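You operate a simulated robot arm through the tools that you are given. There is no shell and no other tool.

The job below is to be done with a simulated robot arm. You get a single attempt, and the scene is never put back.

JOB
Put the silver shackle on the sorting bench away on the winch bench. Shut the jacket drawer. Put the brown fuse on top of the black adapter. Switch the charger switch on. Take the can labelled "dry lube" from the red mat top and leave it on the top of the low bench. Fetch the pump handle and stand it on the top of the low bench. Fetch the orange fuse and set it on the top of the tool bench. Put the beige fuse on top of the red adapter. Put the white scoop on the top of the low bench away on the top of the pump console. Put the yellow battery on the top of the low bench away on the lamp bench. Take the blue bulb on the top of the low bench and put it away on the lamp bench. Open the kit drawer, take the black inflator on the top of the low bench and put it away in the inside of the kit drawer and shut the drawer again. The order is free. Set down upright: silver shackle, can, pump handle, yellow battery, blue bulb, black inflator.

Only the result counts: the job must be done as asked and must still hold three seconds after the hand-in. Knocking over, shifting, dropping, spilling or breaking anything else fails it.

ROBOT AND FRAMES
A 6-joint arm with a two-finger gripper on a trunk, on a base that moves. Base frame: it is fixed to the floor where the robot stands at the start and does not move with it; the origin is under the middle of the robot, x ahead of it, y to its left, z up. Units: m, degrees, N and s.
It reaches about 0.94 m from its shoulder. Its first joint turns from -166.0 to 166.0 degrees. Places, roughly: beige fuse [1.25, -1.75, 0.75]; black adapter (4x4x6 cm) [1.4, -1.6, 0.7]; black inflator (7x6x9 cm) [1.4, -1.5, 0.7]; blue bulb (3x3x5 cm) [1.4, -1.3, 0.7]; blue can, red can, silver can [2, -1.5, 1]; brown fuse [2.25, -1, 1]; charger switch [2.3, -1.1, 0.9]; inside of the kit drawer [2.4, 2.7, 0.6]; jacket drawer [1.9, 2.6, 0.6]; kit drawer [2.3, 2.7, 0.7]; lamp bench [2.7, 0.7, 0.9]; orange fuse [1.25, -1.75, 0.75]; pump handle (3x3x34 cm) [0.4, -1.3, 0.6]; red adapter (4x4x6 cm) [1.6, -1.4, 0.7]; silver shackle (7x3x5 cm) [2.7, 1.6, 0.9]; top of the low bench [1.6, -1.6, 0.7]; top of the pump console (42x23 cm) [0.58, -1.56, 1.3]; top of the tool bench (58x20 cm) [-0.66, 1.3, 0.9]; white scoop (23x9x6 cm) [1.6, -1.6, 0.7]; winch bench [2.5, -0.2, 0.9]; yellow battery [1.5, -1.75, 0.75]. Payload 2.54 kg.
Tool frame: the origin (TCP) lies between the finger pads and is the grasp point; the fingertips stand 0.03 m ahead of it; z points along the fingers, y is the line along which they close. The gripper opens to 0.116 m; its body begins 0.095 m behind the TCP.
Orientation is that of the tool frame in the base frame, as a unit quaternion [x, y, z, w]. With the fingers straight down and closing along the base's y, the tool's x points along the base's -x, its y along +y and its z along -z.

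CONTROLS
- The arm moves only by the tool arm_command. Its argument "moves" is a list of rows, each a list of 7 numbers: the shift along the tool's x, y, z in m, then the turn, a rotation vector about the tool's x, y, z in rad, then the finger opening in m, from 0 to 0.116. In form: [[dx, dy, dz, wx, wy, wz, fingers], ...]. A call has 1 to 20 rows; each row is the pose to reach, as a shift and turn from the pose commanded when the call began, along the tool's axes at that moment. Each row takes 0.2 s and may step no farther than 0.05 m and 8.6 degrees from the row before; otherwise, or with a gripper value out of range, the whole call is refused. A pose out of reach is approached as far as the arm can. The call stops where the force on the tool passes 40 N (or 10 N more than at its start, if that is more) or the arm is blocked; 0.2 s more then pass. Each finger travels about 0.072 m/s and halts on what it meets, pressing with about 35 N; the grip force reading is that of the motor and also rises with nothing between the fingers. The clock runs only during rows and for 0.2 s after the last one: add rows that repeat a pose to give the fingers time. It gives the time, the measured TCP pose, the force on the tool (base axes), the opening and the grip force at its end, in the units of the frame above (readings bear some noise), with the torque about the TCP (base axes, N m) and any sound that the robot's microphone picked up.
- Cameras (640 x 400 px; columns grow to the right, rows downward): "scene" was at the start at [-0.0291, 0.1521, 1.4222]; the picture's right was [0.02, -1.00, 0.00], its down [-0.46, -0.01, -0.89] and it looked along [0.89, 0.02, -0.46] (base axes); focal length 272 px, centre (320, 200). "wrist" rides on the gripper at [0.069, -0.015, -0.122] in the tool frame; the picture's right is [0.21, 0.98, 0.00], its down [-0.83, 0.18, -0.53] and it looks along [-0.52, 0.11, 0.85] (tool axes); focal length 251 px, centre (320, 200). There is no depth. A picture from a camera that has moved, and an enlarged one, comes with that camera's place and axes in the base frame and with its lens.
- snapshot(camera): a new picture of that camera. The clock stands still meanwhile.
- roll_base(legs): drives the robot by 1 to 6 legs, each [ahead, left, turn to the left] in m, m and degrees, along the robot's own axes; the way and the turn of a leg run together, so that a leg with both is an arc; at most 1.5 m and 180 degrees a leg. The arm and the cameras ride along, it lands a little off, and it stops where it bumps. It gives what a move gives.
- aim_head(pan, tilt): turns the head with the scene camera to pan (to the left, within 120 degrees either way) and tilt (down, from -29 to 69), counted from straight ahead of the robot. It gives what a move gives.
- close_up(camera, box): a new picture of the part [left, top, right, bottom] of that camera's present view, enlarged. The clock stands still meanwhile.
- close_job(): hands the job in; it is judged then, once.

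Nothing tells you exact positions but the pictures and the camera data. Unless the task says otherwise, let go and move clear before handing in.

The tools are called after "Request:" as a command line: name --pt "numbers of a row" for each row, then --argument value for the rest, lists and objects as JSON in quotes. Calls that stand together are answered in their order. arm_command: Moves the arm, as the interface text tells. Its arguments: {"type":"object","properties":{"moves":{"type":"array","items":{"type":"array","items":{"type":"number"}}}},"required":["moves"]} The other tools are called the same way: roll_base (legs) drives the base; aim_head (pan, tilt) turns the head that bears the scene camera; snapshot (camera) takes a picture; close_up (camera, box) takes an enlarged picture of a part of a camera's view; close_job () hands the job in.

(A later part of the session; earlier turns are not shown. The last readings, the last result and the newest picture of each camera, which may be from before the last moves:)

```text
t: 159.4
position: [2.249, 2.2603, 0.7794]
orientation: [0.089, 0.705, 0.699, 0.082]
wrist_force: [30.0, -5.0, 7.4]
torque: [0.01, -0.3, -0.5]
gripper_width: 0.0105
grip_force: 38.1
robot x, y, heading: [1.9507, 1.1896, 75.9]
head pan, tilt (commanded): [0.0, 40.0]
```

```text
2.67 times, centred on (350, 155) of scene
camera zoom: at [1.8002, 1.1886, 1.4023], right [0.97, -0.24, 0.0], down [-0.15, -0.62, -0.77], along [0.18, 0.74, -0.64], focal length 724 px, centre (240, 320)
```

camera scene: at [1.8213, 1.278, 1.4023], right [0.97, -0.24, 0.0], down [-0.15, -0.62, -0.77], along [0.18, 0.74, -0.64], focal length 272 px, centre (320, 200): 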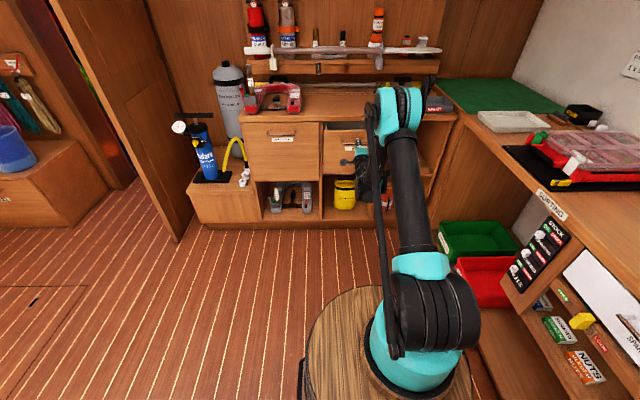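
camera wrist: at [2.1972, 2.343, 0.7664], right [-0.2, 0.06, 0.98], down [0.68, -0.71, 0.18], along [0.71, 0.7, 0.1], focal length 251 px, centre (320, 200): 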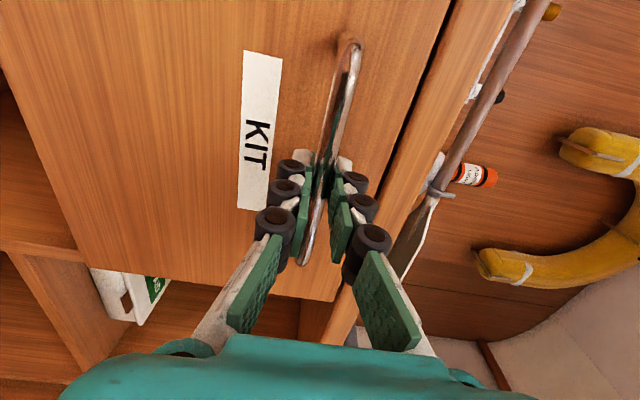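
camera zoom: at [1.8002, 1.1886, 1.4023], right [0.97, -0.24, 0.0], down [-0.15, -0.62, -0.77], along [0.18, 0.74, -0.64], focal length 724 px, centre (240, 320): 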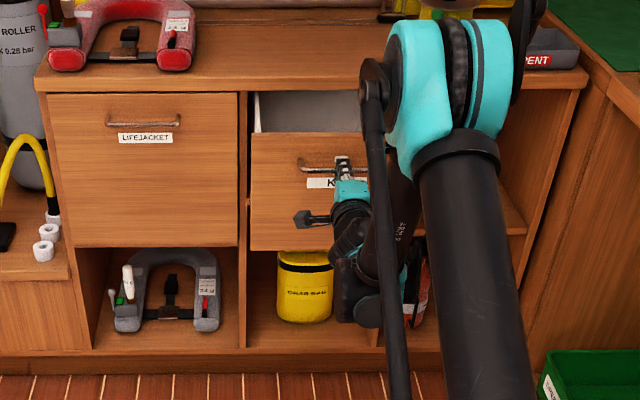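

Request:
arm_command --pt "0 0 0 0 0 0 0.02" --pt "0 0 0 0 0 0 0.05" --pt "0 0 0 0 0 0 0.07" --pt "0 0 0 0 0 0 0.07" --pt "0 0 -0.02 0 0 0 0.07" --pt "0 0 -0.05 0 0 0 0.07"

Request:
snapshot --camera "wrist"

```text
t: 160.8
position: [2.2371, 2.2114, 0.7776]
orientation: [0.088, 0.706, 0.698, 0.083]
wrist_force: [-1.2, -0.2, 0.4]
torque: [0.01, 0.01, -0.01]
gripper_width: 0.0702
grip_force: 0.0
robot x, y, heading: [1.9568, 1.1881, 76.4]
head pan, tilt (commanded): [0.0, 40.0]
```

```text
taken
camera wrist: at [2.1412, 2.1085, 0.7656], right [-0.2, 0.06, 0.98], down [0.68, -0.71, 0.18], along [0.71, 0.7, 0.1], focal length 251 px, centre (320, 200)
```

wrist: 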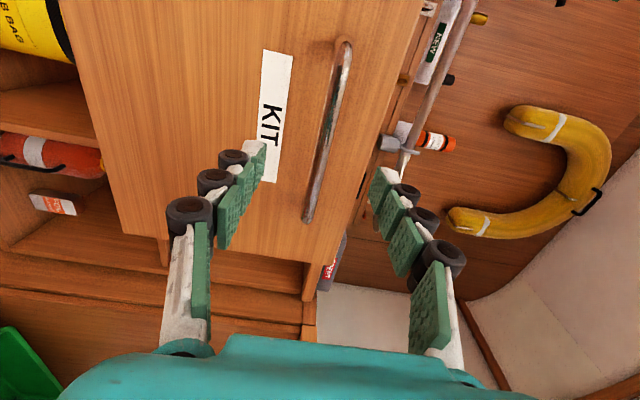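

The kit drawer is open ~18 cm. I back away and bring the gripper to the usual downward pose.

Request:
roll_base --legs '[[-0.3, 0, 0]]'

Request:
arm_command --pt "0 0.018 0 0 0 -0.143 0.07" --pt "0 0.036 0 0 0 -0.286 0.07" --pt "0 0.054 0 0 0 -0.428 0.07" --pt "0 0.072 0 0 0 -0.571 0.07" --pt "0 0.09 0 0 0 -0.714 0.07" --pt "0 0.108 0 0 0 -0.857 0.07" --pt "0 0.126 0 0 0 -1.0 0.07" --pt "0 0.144 0 0 0 -1.142 0.07" --pt "0 0.162 0 0 0 -1.285 0.07" --pt "0 0.18 0 0 0 -1.428 0.07" --pt "0 0.2 0 0 0 -1.571 0.07"

```text
t: 162.8
position: [2.1611, 1.92, 0.7788]
orientation: [0.087, 0.706, 0.699, 0.081]
wrist_force: [0.3, -0.2, 0.1]
torque: [-0.01, 0.01, 0.04]
gripper_width: 0.0702
grip_force: 0.0
robot x, y, heading: [1.8826, 0.8958, 76.5]
head pan, tilt (commanded): [0.0, 40.0]
```

```text
t: 165.2
position: [2.163, 1.9244, 0.9784]
orientation: [-0.438, 0.56, 0.436, 0.552]
wrist_force: [0.8, -0.1, 0.3]
torque: [0.0, -0.04, -0.01]
gripper_width: 0.0703
grip_force: 0.0
robot x, y, heading: [1.8818, 0.8979, 76.3]
head pan, tilt (commanded): [0.0, 40.0]
```

Request:
arm_command --pt "-0.018 0 -0.034 0 0.131 0 0.08" --pt "-0.037 0 -0.068 0 0.262 0 0.09" --pt "-0.055 0 -0.103 0 0.393 0 0.1" --pt "-0.073 0 -0.137 0 0.524 0 0.116" --pt "-0.092 0 -0.171 0 0.654 0 0.116" --pt "-0.11 0 -0.205 0 0.785 0 0.116" --pt "-0.128 0 -0.239 0 0.916 0 0.116" --pt "-0.147 0 -0.273 0 1.047 0 0.116" --pt "-0.165 0 -0.308 0 1.178 0 0.116" --pt "-0.183 0 -0.342 0 1.309 0 0.116" --pt "-0.202 0 -0.376 0 1.44 0 0.116" --pt "-0.22 0 -0.41 0 1.571 0 0.116"

Request:
snapshot --camera "scene"

```text
t: 167.8
position: [2.0679, 1.5265, 1.2022]
orientation: [-0.618, 0.786, -0.001, -0.007]
wrist_force: [-0.2, -0.6, 0.5]
torque: [-0.01, 0.01, 0.0]
gripper_width: 0.116
grip_force: 0.1
robot x, y, heading: [1.884, 0.896, 76.4]
head pan, tilt (commanded): [0.0, 40.0]
```

```text
taken
camera scene: at [1.7283, 0.8971, 1.4022], right [0.97, -0.24, 0.0], down [-0.15, -0.62, -0.77], along [0.18, 0.74, -0.64], focal length 272 px, centre (320, 200)
```

scene: 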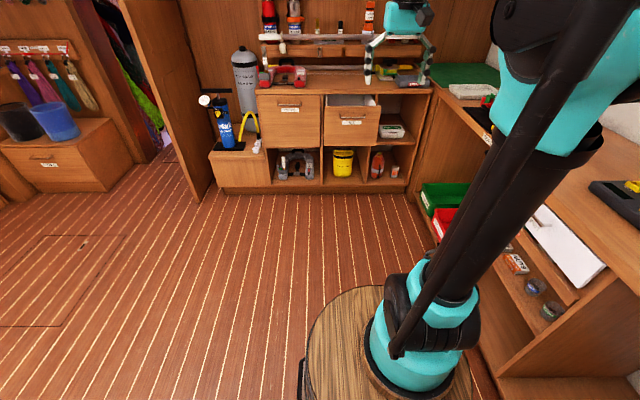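

Both drawers are as wanted for now. I return to the low bench for the black inflator.

Request:
roll_base --legs '[[0, 0.4, 0], [0, 0, -177.4], [0.8, 0.15, 0], [0.78, 0.15, 0]]'

Request:
aim_head --pan 0 --tilt 45

Request:
snapshot --camera "scene"

Request:
snapshot --camera "wrist"

```text
t: 185.4
position: [1.3272, -1.2758, 1.2011]
orientation: [0.773, 0.635, 0.007, -0.002]
wrist_force: [0.8, 0.5, 0.0]
torque: [-0.03, -0.01, 0.02]
gripper_width: 0.116
grip_force: 0.1
robot x, y, heading: [1.4834, -0.6343, -100.6]
head pan, tilt (commanded): [0.0, 40.0]
```

```text
t: 186.1
position: [1.3273, -1.2755, 1.2023]
orientation: [0.772, 0.636, 0.006, -0.001]
wrist_force: [0.0, 0.3, 0.0]
torque: [-0.03, 0.0, -0.02]
gripper_width: 0.1161
grip_force: 0.1
robot x, y, heading: [1.4832, -0.6346, -100.8]
head pan, tilt (commanded): [0.0, 45.0]
```

```text
taken
camera scene: at [1.6382, -0.6261, 1.395], right [-0.98, 0.19, 0.0], down [0.14, 0.69, -0.71], along [-0.14, -0.69, -0.71], focal length 272 px, centre (320, 200)
```

scene: 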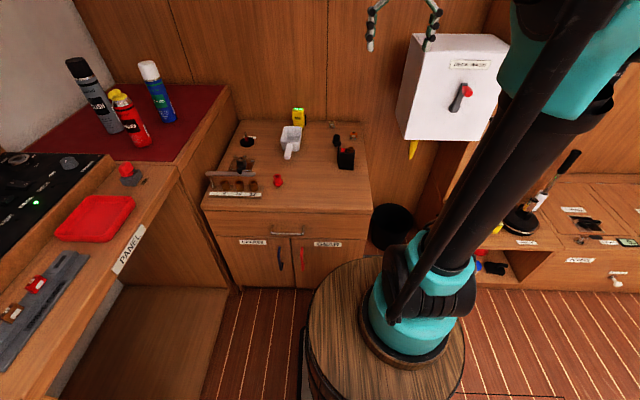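

```text
taken
camera wrist: at [1.3258, -1.2062, 1.325], right [1.0, 0.02, 0.01], down [0.01, -0.85, 0.53], along [0.02, -0.53, -0.85], focal length 251 px, centre (320, 200)
```

wrist: 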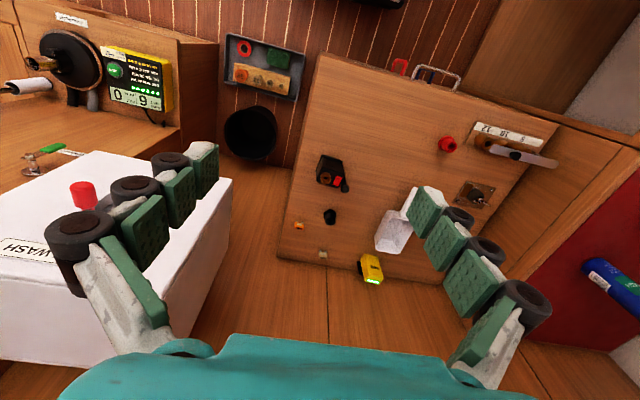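

Request:
close_up --camera "wrist" --box '[280, 140, 380, 265]'

Request:
close_up --camera "scene" --box '[310, 110, 380, 180]'

```text
3.20 times, centred on (330, 202) of wrist
camera zoom: at [1.3258, -1.2062, 1.325], right [1.0, 0.02, 0.01], down [0.01, -0.85, 0.53], along [0.02, -0.53, -0.85], focal length 805 px, centre (288, 192)
```

zoom: 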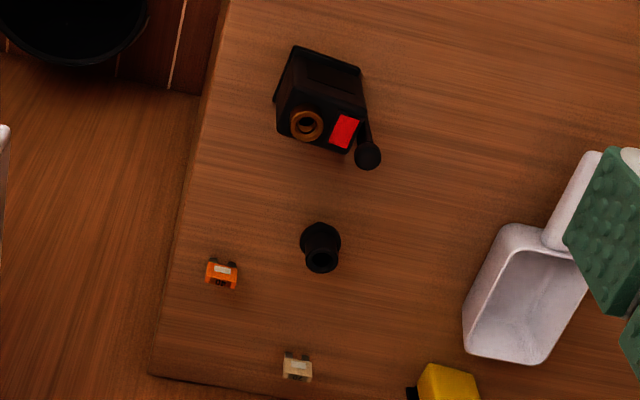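

```text
5.71 times, centred on (345, 145) of scene
camera zoom: at [1.6382, -0.6261, 1.395], right [-0.98, 0.19, 0.0], down [0.14, 0.69, -0.71], along [-0.14, -0.69, -0.71], focal length 1553 px, centre (177, 514)
```

zoom: 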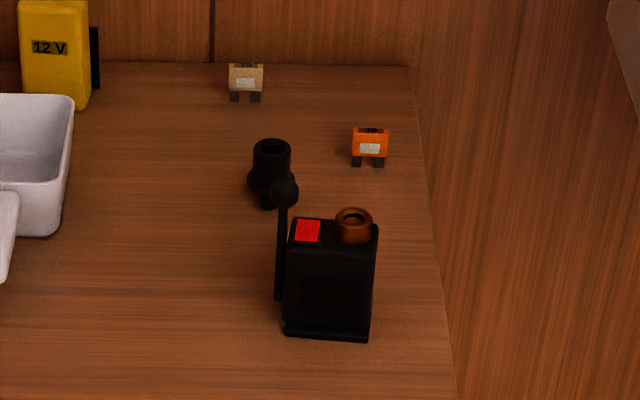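

The inflator (body ~6 cm wide, ~3–4 cm deep) stands at about (1.365, −1.48). I turn the gripper to close front-to-back and move above it.

Request:
arm_command --pt "-0.0161 0.0063 0.0208 0 0 0.131 0.116" --pt "-0.0323 0.0127 0.0417 0 0 0.262 0.116" --pt "-0.0484 0.019 0.0625 0 0 0.393 0.116" --pt "-0.0645 0.0254 0.0833 0 0 0.524 0.11" --pt "-0.0807 0.0317 0.1042 0 0 0.654 0.1" --pt "-0.0968 0.0381 0.125 0 0 0.785 0.09" --pt "-0.1129 0.0444 0.1458 0 0 0.916 0.08" --pt "-0.1291 0.0507 0.1667 0 0 1.047 0.08" --pt "-0.1452 0.0571 0.1875 0 0 1.178 0.08" --pt "-0.1613 0.0634 0.2083 0 0 1.309 0.08" --pt "-0.1775 0.0698 0.2292 0 0 1.44 0.08" --pt "-0.1936 0.0761 0.25 0 0 1.571 0.08" --pt "-0.1936 0.0761 0.25 0 0 1.571 0.08"

Request:
snapshot --camera "wrist"

Request:
snapshot --camera "scene"

```text
t: 188.9
position: [1.366, -1.477, 0.9507]
orientation: [0.995, -0.098, 0.003, -0.005]
wrist_force: [-0.2, -0.2, 0.0]
torque: [0.0, -0.02, 0.03]
gripper_width: 0.08
grip_force: 0.0
robot x, y, heading: [1.4874, -0.634, -100.9]
head pan, tilt (commanded): [0.0, 45.0]
```

```text
taken
camera wrist: at [1.4371, -1.4784, 1.0732], right [0.02, -1.0, -0.01], down [-0.85, -0.02, 0.53], along [-0.53, 0.0, -0.85], focal length 251 px, centre (320, 200)
```

wrist: 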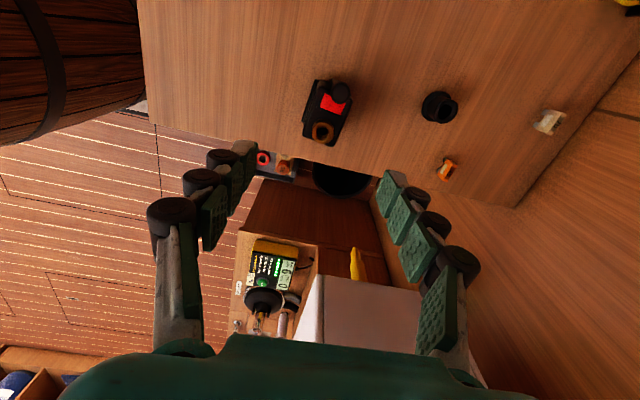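

```text
taken
camera scene: at [1.6382, -0.6261, 1.3949], right [-0.98, 0.19, 0.0], down [0.14, 0.69, -0.71], along [-0.14, -0.69, -0.71], focal length 272 px, centre (320, 200)
```

scene: 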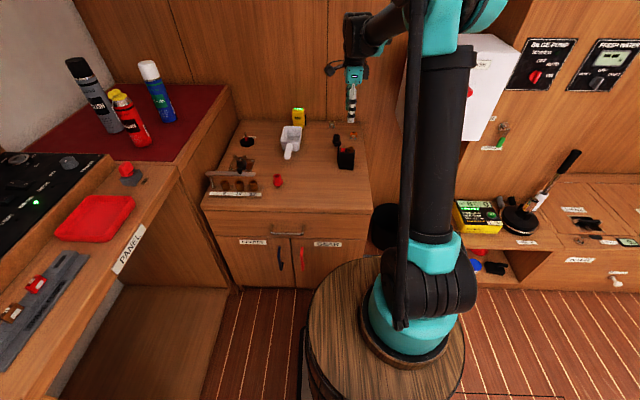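

Request:
close_up --camera "wrist" --box '[260, 50, 420, 180]'

```text
3.08 times, centred on (340, 115) of wrist
camera zoom: at [1.4371, -1.4784, 1.0732], right [0.02, -1.0, -0.01], down [-0.85, -0.02, 0.53], along [-0.53, 0.0, -0.85], focal length 774 px, centre (258, 462)
```

zoom: 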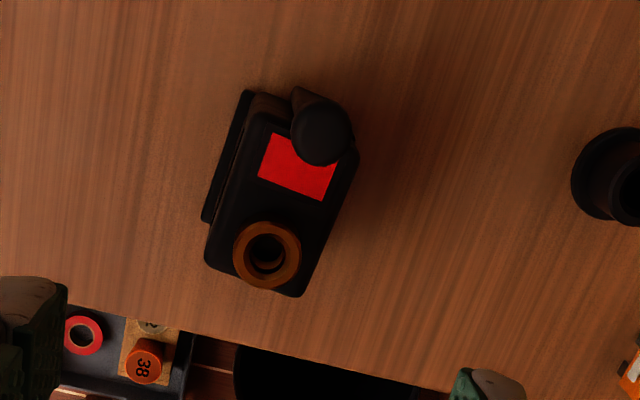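

I can see the inflator's top exactly: centre (1.364, −1.488), turned ~6° from my fingers. I correct, lower and grip.

Request:
arm_command --pt "0.0005 0.0107 0.03 0 0 0.1 0.08" --pt "0.0005 0.0107 0.07 0 0 0.1 0.08" --pt "0.0005 0.0107 0.11 0 0 0.1 0.08" --pt "0.0005 0.0107 0.15 0 0 0.1 0.08" --pt "0.0005 0.0107 0.18 0 0 0.1 0.08" --pt "0.0005 0.0107 0.19 0 0 0.1 0.08"

Request:
snapshot --camera "wrist"

Request:
close_up --camera "scene" --box '[300, 80, 400, 190]'

```text
t: 190.3
position: [1.3684, -1.4869, 0.7599]
orientation: [0.989, -0.147, 0.003, -0.006]
wrist_force: [-0.7, 0.1, -0.1]
torque: [-0.03, 0.01, -0.03]
gripper_width: 0.08
grip_force: 0.1
robot x, y, heading: [1.4828, -0.6389, -101.0]
head pan, tilt (commanded): [0.0, 45.0]
```

```text
taken
camera wrist: at [1.4386, -1.4936, 0.8833], right [-0.08, -1.0, -0.01], down [-0.85, 0.06, 0.53], along [-0.53, 0.05, -0.85], focal length 251 px, centre (320, 200)
```

wrist: 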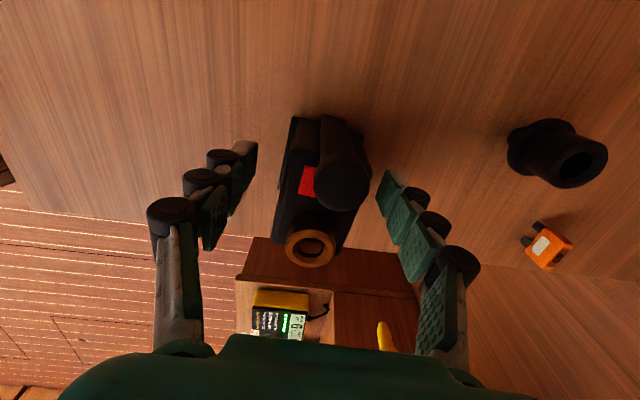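

```text
3.64 times, centred on (350, 135) of scene
camera zoom: at [1.6382, -0.6261, 1.3949], right [-0.98, 0.19, 0.0], down [0.14, 0.69, -0.71], along [-0.14, -0.69, -0.71], focal length 988 px, centre (211, 436)
```

zoom: 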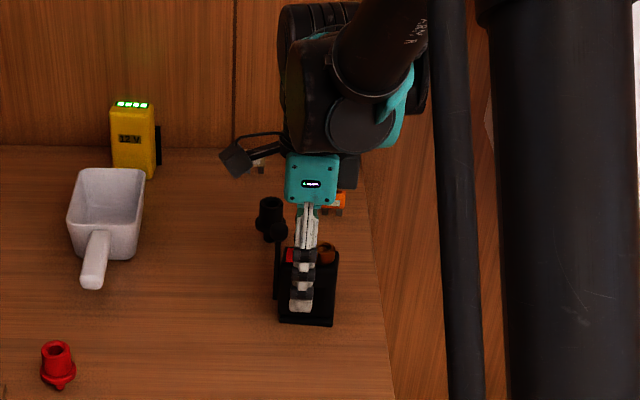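

It is centred between the fingers. I close and lift.

Request:
arm_command --pt "0 0 0 0 0 0 0.06" --pt "0 0 0 0 0 0 0.04" --pt "0 0 0 0 0 0 0.02" --pt "0 0 0 0 0 0 0.02" --pt "0 0 0 0 0 0 0.0" --pt "0 0 0 0 0 0 0.0"

```text
t: 191.7
position: [1.3679, -1.4874, 0.7606]
orientation: [0.989, -0.147, 0.003, -0.005]
wrist_force: [-0.4, 0.0, 1.5]
torque: [-0.07, 0.05, -0.03]
gripper_width: 0.043
grip_force: 34.8
robot x, y, heading: [1.486, -0.6378, -101.1]
head pan, tilt (commanded): [0.0, 45.0]
```

Request:
arm_command --pt "0 0 -0.02 0 0 0 0" --pt "0 0 -0.06 0 0 0 0" --pt "0 0 -0.105 0 0 0 0" --pt "0 0 -0.15 0 0 0 0" --pt "0 0 -0.195 0 0 0 0" --pt "0 0 -0.24 0 0 0 0" --pt "0 -0.02 -0.28 0 0 0 0" --pt "0 -0.05 -0.31 0 0 0 0" --pt "0 -0.08 -0.345 0 0 0 0" --pt "0 -0.11 -0.38 0 0 0 0" --pt "0 -0.14 -0.41 0 0 0 0"

Request:
snapshot --camera "wrist"

```text
t: 194.1
position: [1.4043, -1.3545, 1.1707]
orientation: [0.989, -0.147, 0.004, -0.005]
wrist_force: [0.1, -0.9, -2.4]
torque: [0.06, -0.01, -0.01]
gripper_width: 0.0431
grip_force: 34.3
robot x, y, heading: [1.4788, -0.6406, -101.1]
head pan, tilt (commanded): [0.0, 45.0]
```

```text
taken
camera wrist: at [1.4742, -1.3626, 1.2945], right [-0.08, -1.0, -0.01], down [-0.85, 0.06, 0.53], along [-0.53, 0.05, -0.85], focal length 251 px, centre (320, 200)
```

wrist: 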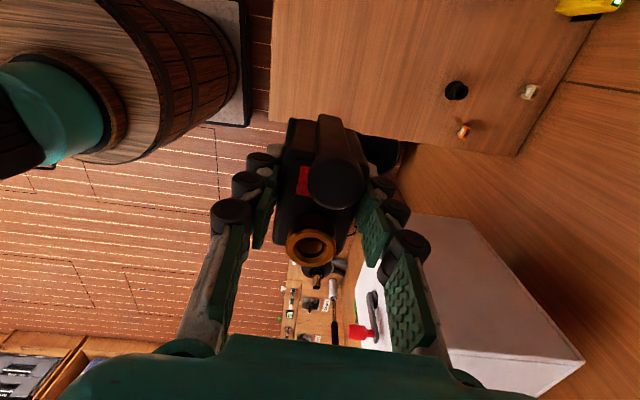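

The inflator is held upright. I carry it over the open floor to the kit drawer.

Request:
roll_base --legs '[[-0.9, 0, 0], [0, 0, -91.3], [0, 0, -91.3], [1.2, -0.06, 0]]'

Request:
snapshot --camera "scene"

```text
t: 212.4
position: [2.2124, 2.1041, 1.1702]
orientation: [0.193, 0.981, -0.005, -0.004]
wrist_force: [0.6, -0.3, -2.0]
torque: [-0.02, -0.01, -0.02]
gripper_width: 0.043
grip_force: 35.2
robot x, y, heading: [2.0643, 1.3974, 73.7]
head pan, tilt (commanded): [0.0, 45.0]
```

```text
taken
camera scene: at [1.9081, 1.4011, 1.395], right [0.96, -0.28, 0.0], down [-0.2, -0.68, -0.71], along [0.2, 0.68, -0.71], focal length 272 px, centre (320, 200)
```

scene: 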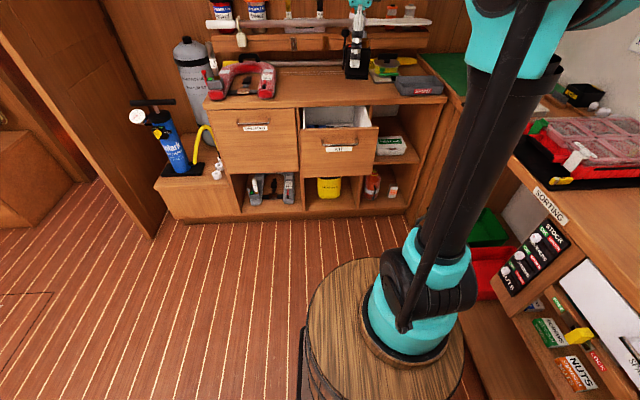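

Request:
roll_base --legs '[[0.26, 0.08, 2.7]]'

Request:
aim_head --pan -8 --tilt 50

Request:
snapshot --camera "scene"

Request:
snapshot --camera "wrist"

```text
t: 214.3
position: [2.1679, 2.3853, 1.1721]
orientation: [0.17, 0.985, -0.005, -0.003]
wrist_force: [-0.7, 0.2, -1.9]
torque: [-0.01, 0.03, 0.0]
gripper_width: 0.0428
grip_force: 35.0
robot x, y, heading: [2.0549, 1.6707, 76.4]
head pan, tilt (commanded): [0.0, 45.0]
```

```text
t: 215.0
position: [2.1668, 2.3864, 1.1715]
orientation: [0.169, 0.986, -0.005, -0.003]
wrist_force: [-0.6, -0.5, -2.2]
torque: [-0.01, -0.02, 0.01]
gripper_width: 0.0433
grip_force: 34.7
robot x, y, heading: [2.051, 1.6671, 76.5]
head pan, tilt (commanded): [-8.0, 50.0]
```

```text
taken
camera scene: at [1.9071, 1.6612, 1.3881], right [0.93, -0.37, 0.0], down [-0.28, -0.71, -0.64], along [0.24, 0.6, -0.77], focal length 272 px, centre (320, 200)
```

scene: 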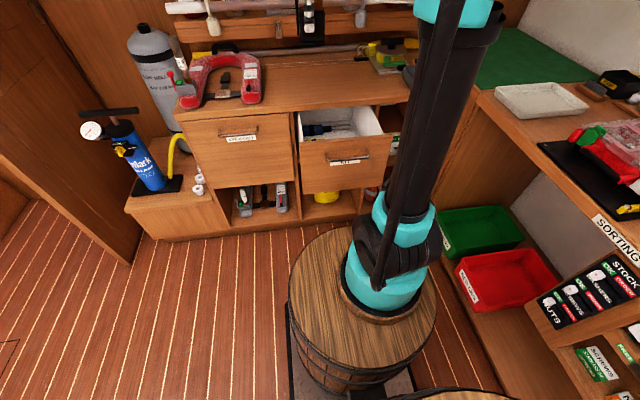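

```text
taken
camera wrist: at [2.0983, 2.3948, 1.2944], right [0.12, 0.99, -0.01], down [0.84, -0.1, 0.53], along [0.52, -0.07, -0.85], focal length 251 px, centre (320, 200)
```

wrist: 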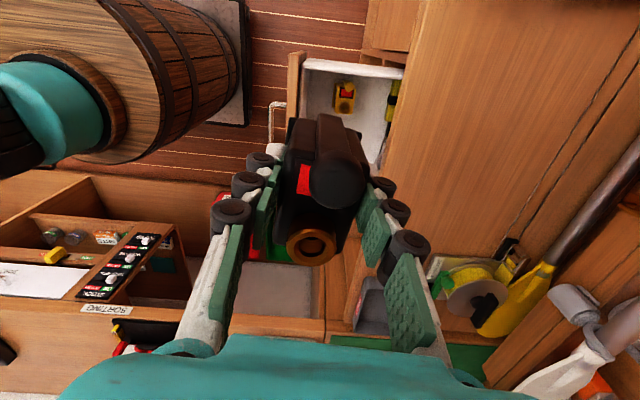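

Request:
close_up --camera "scene" --box '[280, 85, 420, 200]'

Request:
close_up --camera "wrist" --box '[260, 30, 440, 180]'

```text
3.48 times, centred on (350, 142) of scene
camera zoom: at [1.9071, 1.6612, 1.3881], right [0.93, -0.37, 0.0], down [-0.28, -0.71, -0.64], along [0.24, 0.6, -0.77], focal length 945 px, centre (216, 400)
```

zoom: 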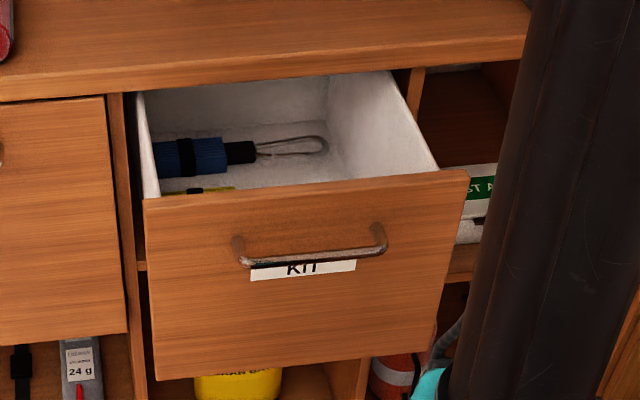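

```text
2.67 times, centred on (350, 105) of wrist
camera zoom: at [2.0983, 2.3948, 1.2944], right [0.12, 0.99, -0.01], down [0.84, -0.1, 0.53], along [0.52, -0.07, -0.85], focal length 670 px, centre (240, 453)
```

zoom: 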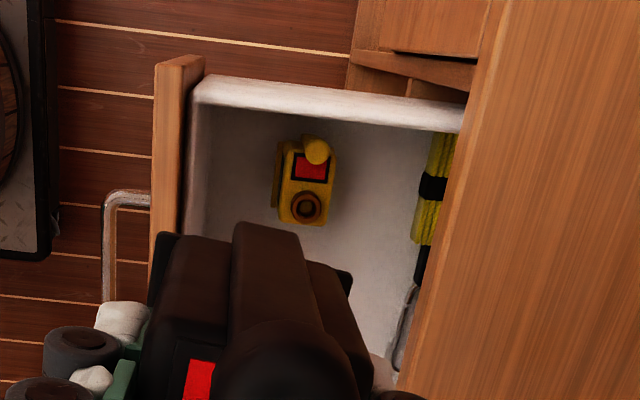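

The kit drawer already holds a yellow inflator (left) and a torch at the back; its right-front half is free. I move the black inflator above the free spot at about (2.334, 2.399).

Request:
arm_command --pt "-0.0307 0.0135 0.014 0 0 -0.02 0" --pt "-0.0613 0.027 0.028 0 0 -0.04 0" --pt "-0.092 0.0405 0.042 0 0 -0.06 0" --pt "-0.1226 0.054 0.056 0 0 -0.08 0" --pt "-0.1533 0.0675 0.07 0 0 -0.101 0" --pt "-0.1533 0.0675 0.07 0 0 -0.101 0"

Request:
snapshot --camera "wrist"

Request:
close_up --camera "scene" --box '[280, 0, 440, 200]'

```text
t: 216.4
position: [2.3318, 2.3984, 1.0994]
orientation: [0.119, 0.993, -0.005, -0.003]
wrist_force: [0.2, 0.7, -1.9]
torque: [-0.04, -0.01, 0.01]
gripper_width: 0.0431
grip_force: 35.2
robot x, y, heading: [2.0521, 1.6708, 76.5]
head pan, tilt (commanded): [-8.0, 50.0]
```

```text
taken
camera wrist: at [2.2636, 2.4004, 1.2223], right [0.02, 1.0, -0.01], down [0.85, -0.01, 0.53], along [0.53, -0.02, -0.85], focal length 251 px, centre (320, 200)
```

wrist: 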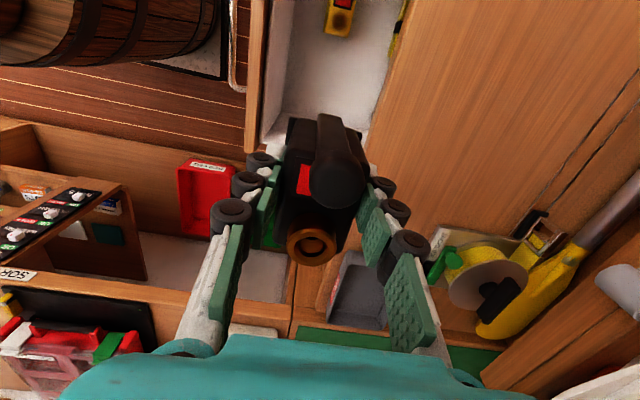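

```text
2.00 times, centred on (360, 100) of scene
camera zoom: at [1.9072, 1.6611, 1.388], right [0.93, -0.37, 0.0], down [-0.28, -0.71, -0.64], along [0.24, 0.6, -0.77], focal length 543 px, centre (240, 400)
```

zoom: 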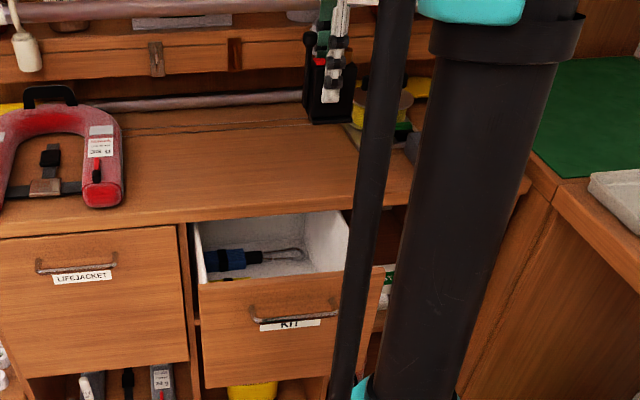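

Request:
close_up --camera "wrist" --box '[220, 0, 420, 125]'

```text
3.20 times, centred on (320, 62) of wrist
camera zoom: at [2.2636, 2.4004, 1.2223], right [0.02, 1.0, -0.01], down [0.85, -0.01, 0.53], along [0.53, -0.02, -0.85], focal length 805 px, centre (320, 640)
```

zoom: 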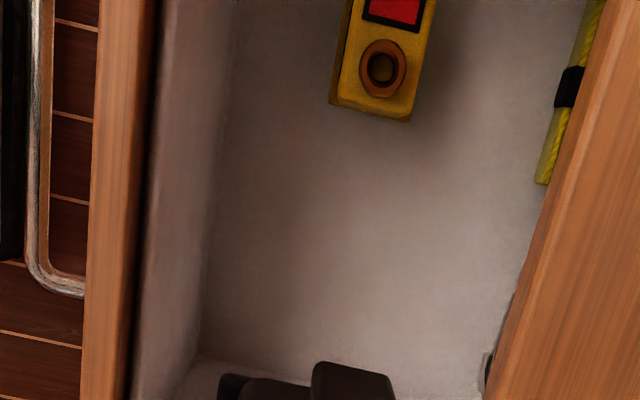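

The opening runs n·p 2.805–2.955 and I'm centred at 2.88. I lower the inflator into the drawer.

Request:
arm_command --pt "0 0 0.045 0 0 0 0" --pt "0 0 0.09 0 0 0 0" --pt "0 0 0.135 0 0 0 0" --pt "0 0 0.18 0 0 0 0" --pt "0 0 0.22 0 0 0 0" --pt "0 0 0.26 0 0 0 0" --pt "0 0 0.3 0 0 0 0" --pt "0 0 0.33 0 0 0 0"

Request:
snapshot --camera "wrist"

Request:
close_up --camera "scene" --box '[280, 0, 440, 200]'

```text
t: 218.2
position: [2.329, 2.3933, 0.7688]
orientation: [0.12, 0.993, -0.005, -0.003]
wrist_force: [0.4, -0.1, -1.4]
torque: [0.01, 0.02, -0.01]
gripper_width: 0.0431
grip_force: 35.6
robot x, y, heading: [2.0552, 1.6711, 76.2]
head pan, tilt (commanded): [-8.0, 50.0]
```

```text
taken
camera wrist: at [2.2605, 2.3953, 0.8927], right [0.02, 1.0, -0.01], down [0.85, -0.01, 0.53], along [0.53, -0.02, -0.85], focal length 251 px, centre (320, 200)
```

wrist: 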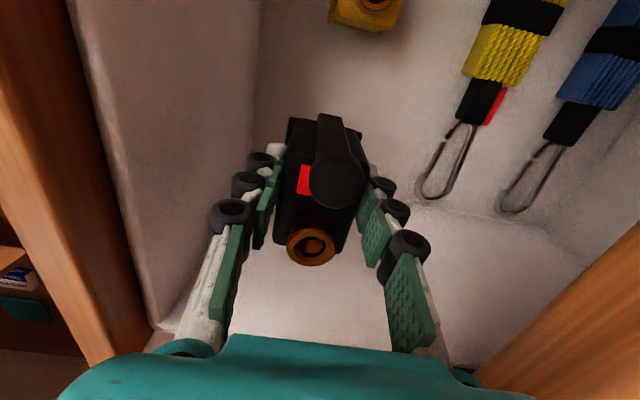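

```text
2.00 times, centred on (360, 100) of scene
camera zoom: at [1.9072, 1.6611, 1.388], right [0.93, -0.37, 0.0], down [-0.28, -0.71, -0.64], along [0.24, 0.6, -0.77], focal length 543 px, centre (240, 400)
```

zoom: 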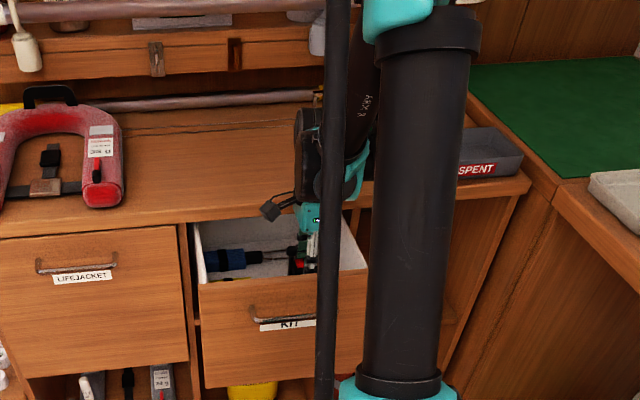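

Clear space below, away from the lanyards. I lower the rest in small steps.

Request:
arm_command --pt "0 0 0.03 0 0 0 0" --pt "0 0 0.05 0 0 0 0" --pt "0 0 0.056 0 0 0 0"

```text
t: 219.0
position: [2.3305, 2.3923, 0.7142]
orientation: [0.118, 0.993, -0.005, -0.003]
wrist_force: [0.1, -0.2, -1.5]
torque: [0.01, 0.01, 0.02]
gripper_width: 0.0428
grip_force: 34.7
robot x, y, heading: [2.0544, 1.6685, 76.2]
head pan, tilt (commanded): [-8.0, 50.0]
```

Request:
arm_command --pt "0 0 0.004 0 0 0 0" --pt "0 0 0.008 0 0 0 0"

Request:
snapshot --camera "wrist"

```text
t: 219.6
position: [2.3302, 2.3935, 0.7057]
orientation: [0.119, 0.993, -0.004, -0.003]
wrist_force: [0.3, 0.6, -1.7]
torque: [-0.03, 0.05, 0.0]
gripper_width: 0.043
grip_force: 35.1
robot x, y, heading: [2.0554, 1.6666, 76.4]
head pan, tilt (commanded): [-8.0, 50.0]
```

```text
taken
camera wrist: at [2.2616, 2.3957, 0.8292], right [0.02, 1.0, -0.01], down [0.85, -0.01, 0.53], along [0.53, -0.02, -0.85], focal length 251 px, centre (320, 200)
```

wrist: 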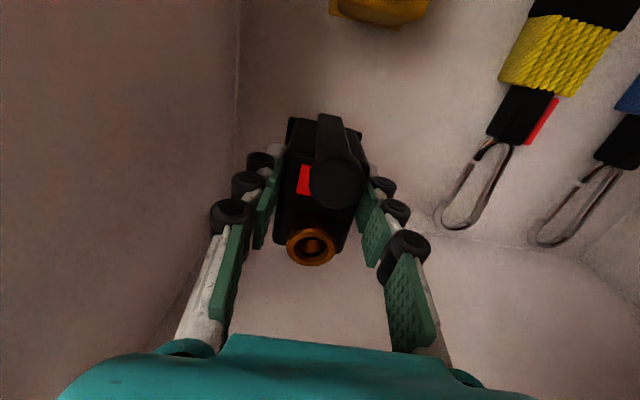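

Request:
arm_command --pt "0 0 0.004 0 0 0 0" --pt "0 0 0.008 0 0 0 0"

```text
t: 220.2
position: [2.329, 2.393, 0.6979]
orientation: [0.119, 0.993, -0.004, -0.003]
wrist_force: [0.9, 0.0, -1.4]
torque: [0.01, 0.0, 0.0]
gripper_width: 0.0431
grip_force: 35.3
robot x, y, heading: [2.0569, 1.6729, 76.3]
head pan, tilt (commanded): [-8.0, 50.0]
```

Request:
arm_command --pt "0 0 0.004 0 0 0 0" --pt "0 0 0.008 0 0 0 0"

```text
t: 220.8
position: [2.3288, 2.3918, 0.6903]
orientation: [0.119, 0.993, -0.005, -0.003]
wrist_force: [0.3, 0.3, -2.1]
torque: [0.03, -0.02, 0.02]
gripper_width: 0.0429
grip_force: 35.6
robot x, y, heading: [2.0542, 1.6687, 76.4]
head pan, tilt (commanded): [-8.0, 50.0]
```

Request:
arm_command --pt "0 0 0.004 0 0 0 0" --pt "0 0 0.007 0 0 0 0"

Request:
snapshot --camera "wrist"

Request:
close_up --camera "scene" --box '[320, 90, 410, 160]'

```text
t: 221.4
position: [2.3301, 2.3936, 0.6832]
orientation: [0.119, 0.993, -0.006, -0.003]
wrist_force: [-1.0, 0.6, -1.1]
torque: [0.01, 0.0, 0.0]
gripper_width: 0.0429
grip_force: 34.9
robot x, y, heading: [2.0502, 1.67, 76.3]
head pan, tilt (commanded): [-8.0, 50.0]
```

```text
taken
camera wrist: at [2.2609, 2.3961, 0.8065], right [0.02, 1.0, -0.01], down [0.85, -0.01, 0.53], along [0.53, -0.02, -0.85], focal length 251 px, centre (320, 200)
```

wrist: 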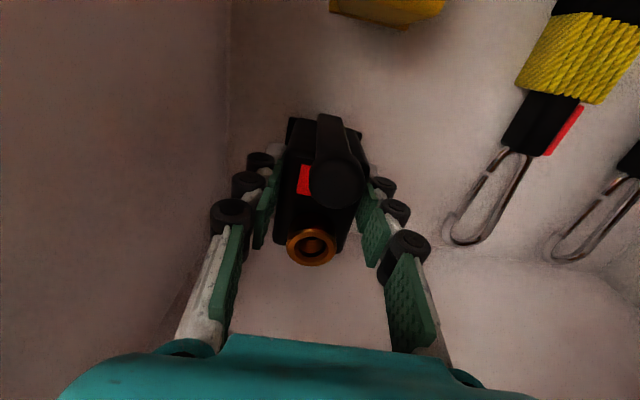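

```text
5.71 times, centred on (365, 125) of scene
camera zoom: at [1.9072, 1.6611, 1.388], right [0.93, -0.37, 0.0], down [-0.28, -0.71, -0.64], along [0.24, 0.6, -0.77], focal length 1553 px, centre (63, 629)
```

zoom: 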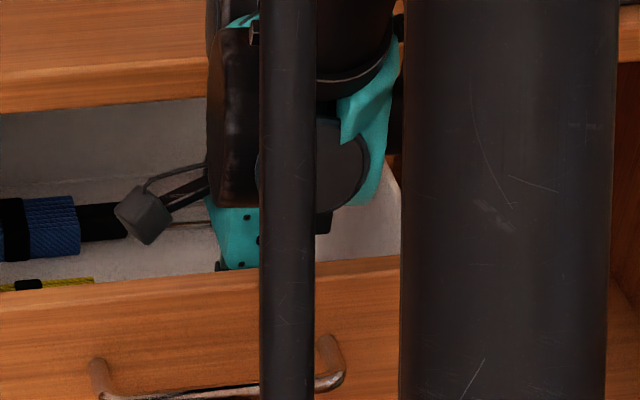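

Request:
arm_command --pt "0 0 0.004 0 0 0 0" --pt "0 0 0.007 0 0 0 0"

```text
t: 222.0
position: [2.3298, 2.3936, 0.6758]
orientation: [0.12, 0.993, -0.006, -0.003]
wrist_force: [0.9, 0.6, -2.3]
torque: [0.03, 0.0, -0.02]
gripper_width: 0.0428
grip_force: 35.2
robot x, y, heading: [2.0528, 1.6675, 76.5]
head pan, tilt (commanded): [-8.0, 50.0]
```

Request:
arm_command --pt "0 0 0.003 0 0 0 0"

```text
t: 222.4
position: [2.3304, 2.3926, 0.6726]
orientation: [0.12, 0.993, -0.005, -0.004]
wrist_force: [0.0, -0.4, -1.2]
torque: [0.02, -0.03, 0.0]
gripper_width: 0.043
grip_force: 35.4
robot x, y, heading: [2.0555, 1.6696, 76.3]
head pan, tilt (commanded): [-8.0, 50.0]
```

Request:
arm_command --pt "0 0 0.003 0 0 0 0"

```text
t: 222.8
position: [2.3281, 2.3932, 0.6712]
orientation: [0.119, 0.993, -0.004, -0.003]
wrist_force: [0.7, -0.5, -1.1]
torque: [0.01, 0.03, 0.0]
gripper_width: 0.0429
grip_force: 34.7
robot x, y, heading: [2.0528, 1.6688, 76.5]
head pan, tilt (commanded): [-8.0, 50.0]
```

Request:
arm_command --pt "0 0 0.003 0 0 0 0"

```text
t: 223.2
position: [2.3292, 2.393, 0.6665]
orientation: [0.12, 0.993, -0.005, -0.003]
wrist_force: [-0.1, 0.4, -2.2]
torque: [-0.01, 0.03, 0.01]
gripper_width: 0.0429
grip_force: 35.1
robot x, y, heading: [2.0495, 1.6694, 76.5]
head pan, tilt (commanded): [-8.0, 50.0]
```

Request:
arm_command --pt "0 0 0.003 0 0 0 0"

Request:
snapshot --camera "wrist"

```text
t: 223.6
position: [2.3297, 2.3926, 0.6628]
orientation: [0.119, 0.993, -0.005, -0.003]
wrist_force: [-0.1, 0.8, -2.0]
torque: [0.02, 0.01, -0.01]
gripper_width: 0.0431
grip_force: 35.0
robot x, y, heading: [2.0514, 1.6703, 76.4]
head pan, tilt (commanded): [-8.0, 50.0]
```

```text
taken
camera wrist: at [2.2607, 2.3952, 0.7871], right [0.02, 1.0, -0.01], down [0.85, -0.01, 0.53], along [0.53, -0.02, -0.85], focal length 251 px, centre (320, 200)
```

wrist: 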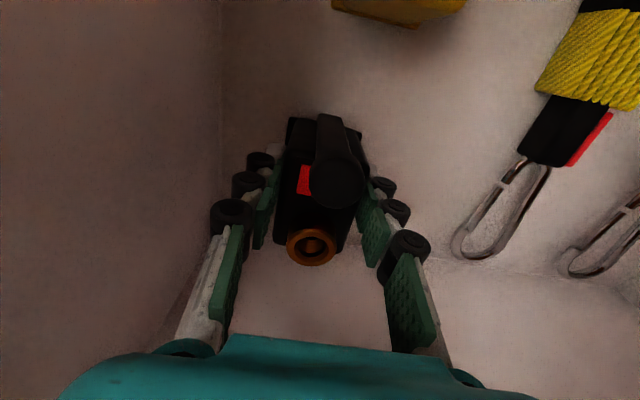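

Request:
arm_command --pt "0 0 0.003 0 0 0 0"

```text
t: 224.0
position: [2.3294, 2.393, 0.6597]
orientation: [0.12, 0.993, -0.005, -0.003]
wrist_force: [0.1, 0.4, 4.8]
torque: [0.12, -0.29, 0.02]
gripper_width: 0.043
grip_force: 34.5
robot x, y, heading: [2.0545, 1.6706, 76.2]
head pan, tilt (commanded): [-8.0, 50.0]
```

Contact. I seat it slightly and open the fingers a little.

Request:
arm_command --pt "0 0 0.0015 0 0 0 0" --pt "0 0 0.0015 0 0 0 0.045" --pt "0 0 0.0015 0 0 0 0.05" --pt "0 0 0.0015 0 0 0 0.058" --pt "0 0 0.0015 0 0 0 0.06"

Request:
snapshot --camera "wrist"

```text
t: 225.2
position: [2.3298, 2.3915, 0.6594]
orientation: [0.119, 0.993, -0.005, -0.004]
wrist_force: [0.8, 0.4, -0.3]
torque: [-0.03, 0.02, 0.02]
gripper_width: 0.0604
grip_force: 0.0
robot x, y, heading: [2.0512, 1.6667, 76.3]
head pan, tilt (commanded): [-8.0, 50.0]
```

```text
taken
camera wrist: at [2.2604, 2.3953, 0.7826], right [0.02, 1.0, -0.01], down [0.85, -0.01, 0.53], along [0.53, -0.02, -0.85], focal length 251 px, centre (320, 200)
```

wrist: 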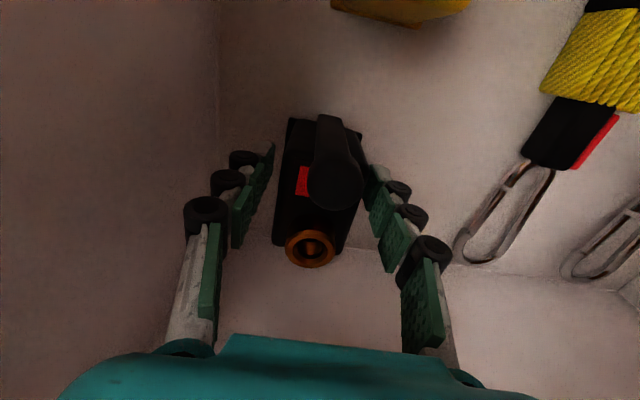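

It stands free in the drawer. I rise straight up.

Request:
arm_command --pt "0 0 -0.03 0 0 0 0.06" --pt "0 0 -0.07 0 0 0 0.06" --pt "0 0 -0.11 0 0 0 0.06" --pt "0 0 -0.15 0 0 0 0.06" --pt "0 0 -0.195 0 0 0 0.06" --pt "0 0 -0.24 0 0 0 0.06" --pt "0 0 -0.285 0 0 0 0.06" --pt "0 0 -0.33 0 0 0 0.06" --pt "0 0 -0.375 0 0 0 0.06" --pt "0 0 -0.42 0 0 0 0.06" --pt "0 0 -0.465 0 0 0 0.05" --pt "0 0 -0.5 0 0 0 0.03"

Request:
snapshot --camera "wrist"

Request:
close_up --camera "scene" --box '[280, 60, 440, 200]'

```text
t: 227.8
position: [2.3328, 2.3965, 1.1581]
orientation: [0.119, 0.993, -0.005, -0.004]
wrist_force: [-0.1, -0.5, 0.0]
torque: [0.01, -0.02, 0.0]
gripper_width: 0.0301
grip_force: 0.1
robot x, y, heading: [2.0519, 1.673, 76.4]
head pan, tilt (commanded): [-8.0, 50.0]
```

```text
taken
camera wrist: at [2.2647, 2.3991, 1.2801], right [0.02, 1.0, -0.01], down [0.85, -0.01, 0.53], along [0.53, -0.02, -0.85], focal length 251 px, centre (320, 200)
```

wrist: 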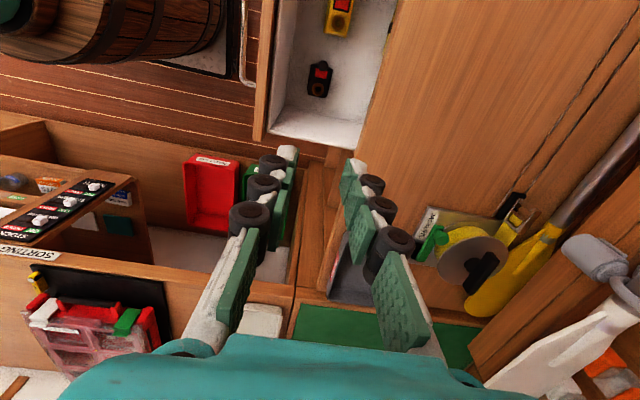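

```text
2.86 times, centred on (360, 130) of scene
camera zoom: at [1.9072, 1.6612, 1.388], right [0.93, -0.37, 0.0], down [-0.28, -0.71, -0.64], along [0.24, 0.6, -0.77], focal length 776 px, centre (206, 400)
```

zoom: 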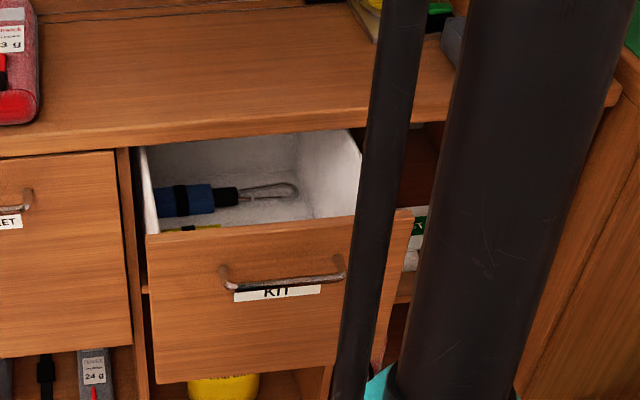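

The black inflator stands upright in the drawer. To shut it gently I'll push the handle with closed fingers pointing down, using slow arm steps. First I back off 8 cm.

Request:
roll_base --legs '[[-0.08, 0, 0]]'

```text
t: 228.9
position: [2.3147, 2.3165, 1.1563]
orientation: [0.119, 0.993, -0.005, -0.004]
wrist_force: [0.4, -0.4, -0.2]
torque: [0.02, 0.03, -0.05]
gripper_width: 0.0298
grip_force: 0.0
robot x, y, heading: [2.0329, 1.5877, 76.3]
head pan, tilt (commanded): [-8.0, 50.0]
```

Request:
arm_command --pt "0.0045 -0.0098 0.01 0 0 -0.131 0.0" --pt "0.0089 -0.0196 0.02 0 0 -0.262 0.0" --pt "0.0134 -0.0294 0.03 0 0 -0.393 0.0" --pt "0.0178 -0.0392 0.045 0 0 -0.524 0.0" --pt "0.0223 -0.049 0.06 0 0 -0.654 0.0" --pt "0.0267 -0.0589 0.075 0 0 -0.785 0.0" --pt "0.0312 -0.0687 0.09 0 0 -0.916 0.0" --pt "0.0356 -0.0785 0.1 0 0 -1.047 0.0" --pt "0.0401 -0.0883 0.115 0 0 -1.178 0.0" --pt "0.0445 -0.0981 0.13 0 0 -1.309 0.0" --pt "0.049 -0.1079 0.145 0 0 -1.44 0.0" --pt "0.0534 -0.1177 0.156 0 0 -1.571 0.0"

Request:
snapshot --camera "wrist"

```text
t: 231.5
position: [2.2328, 2.2131, 1.0021]
orientation: [-0.619, 0.785, -0.001, -0.006]
wrist_force: [-0.1, -0.3, -0.6]
torque: [0.03, -0.01, 0.02]
gripper_width: 0.0
grip_force: 28.6
robot x, y, heading: [2.0336, 1.5909, 76.4]
head pan, tilt (commanded): [-8.0, 50.0]
```

```text
taken
camera wrist: at [2.2337, 2.1431, 1.1253], right [-1.0, 0.02, 0.01], down [0.02, 0.85, 0.53], along [0.0, 0.53, -0.85], focal length 251 px, centre (320, 200)
```

wrist: 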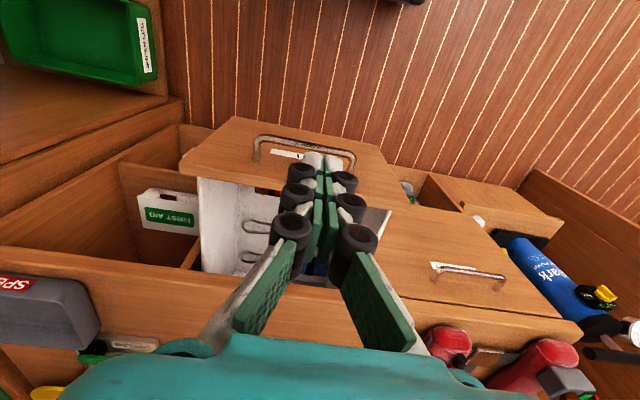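

The fingers will come down just in front of the kit handle. I lower to z 0.79.

Request:
arm_command --pt "0 0 0.0424 0 0 0 0" --pt "0 0 0.0848 0 0 0 0" --pt "0 0 0.1272 0 0 0 0" --pt "0 0 0.1696 0 0 0 0" --pt "0 0 0.212 0 0 0 0"

Request:
snapshot --camera "wrist"

```text
t: 232.7
position: [2.2286, 2.2073, 0.7894]
orientation: [-0.617, 0.787, -0.001, -0.005]
wrist_force: [0.3, 0.0, 0.3]
torque: [0.03, -0.02, 0.02]
gripper_width: 0.0001
grip_force: 29.1
robot x, y, heading: [2.0363, 1.5898, 76.6]
head pan, tilt (commanded): [-8.0, 50.0]
```

```text
taken
camera wrist: at [2.2297, 2.1383, 0.9125], right [-1.0, 0.02, 0.01], down [0.02, 0.85, 0.53], along [0.0, 0.53, -0.85], focal length 251 px, centre (320, 200)
```

wrist: 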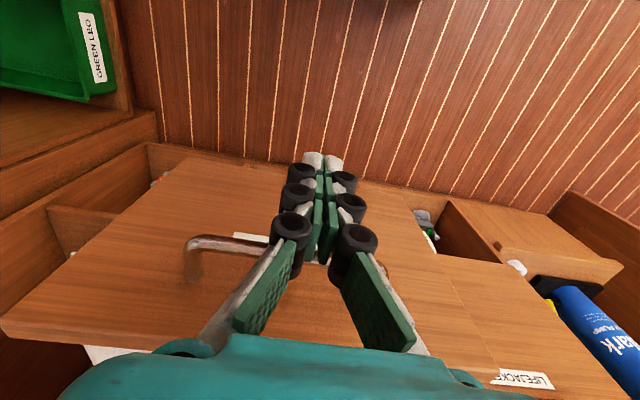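

I push the drawer in slowly along its slide.

Request:
arm_command --pt "-0.02 0 0 0 0 0 0" --pt "-0.035 0 0 0 0 0 0" --pt "-0.047 0 0 0 0 0 0" --pt "-0.059 0 0 0 0 0 0" --pt "-0.071 0 0 0 0 0 0" --pt "-0.083 0 0 0 0 0 0" --pt "-0.095 0 0 0 0 0 0" --pt "-0.107 0 0 0 0 0 0" --pt "-0.119 0 0 0 0 0 0" --pt "-0.131 0 0 0 0 0 0" --pt "-0.143 0 0 0 0 0 0" --pt "-0.155 0 0 0 0 0 0"

Request:
snapshot --camera "wrist"

Request:
snapshot --camera "scene"

```text
t: 235.3
position: [2.2676, 2.3635, 0.7891]
orientation: [-0.617, 0.787, -0.002, -0.005]
wrist_force: [0.5, -0.2, 0.4]
torque: [0.03, 0.04, 0.01]
gripper_width: 0.0002
grip_force: 28.4
robot x, y, heading: [2.0344, 1.5895, 76.1]
head pan, tilt (commanded): [-8.0, 50.0]
```

```text
taken
camera wrist: at [2.2684, 2.2935, 0.9118], right [-1.0, 0.02, 0.01], down [0.02, 0.85, 0.53], along [0.0, 0.53, -0.85], focal length 251 px, centre (320, 200)
```

wrist: 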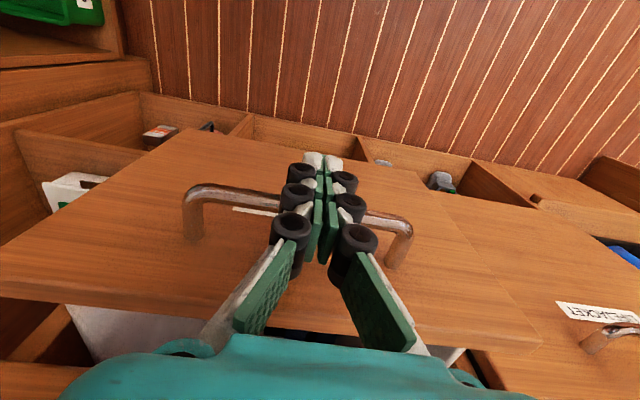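

```text
taken
camera scene: at [1.8877, 1.5807, 1.388], right [0.93, -0.37, 0.0], down [-0.28, -0.71, -0.64], along [0.24, 0.6, -0.77], focal length 272 px, centre (320, 200)
```

scene: 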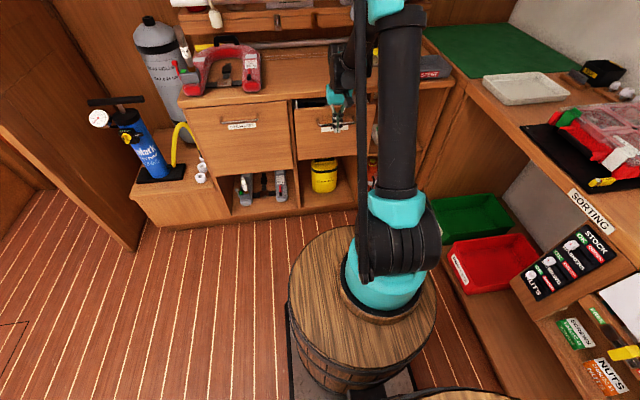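

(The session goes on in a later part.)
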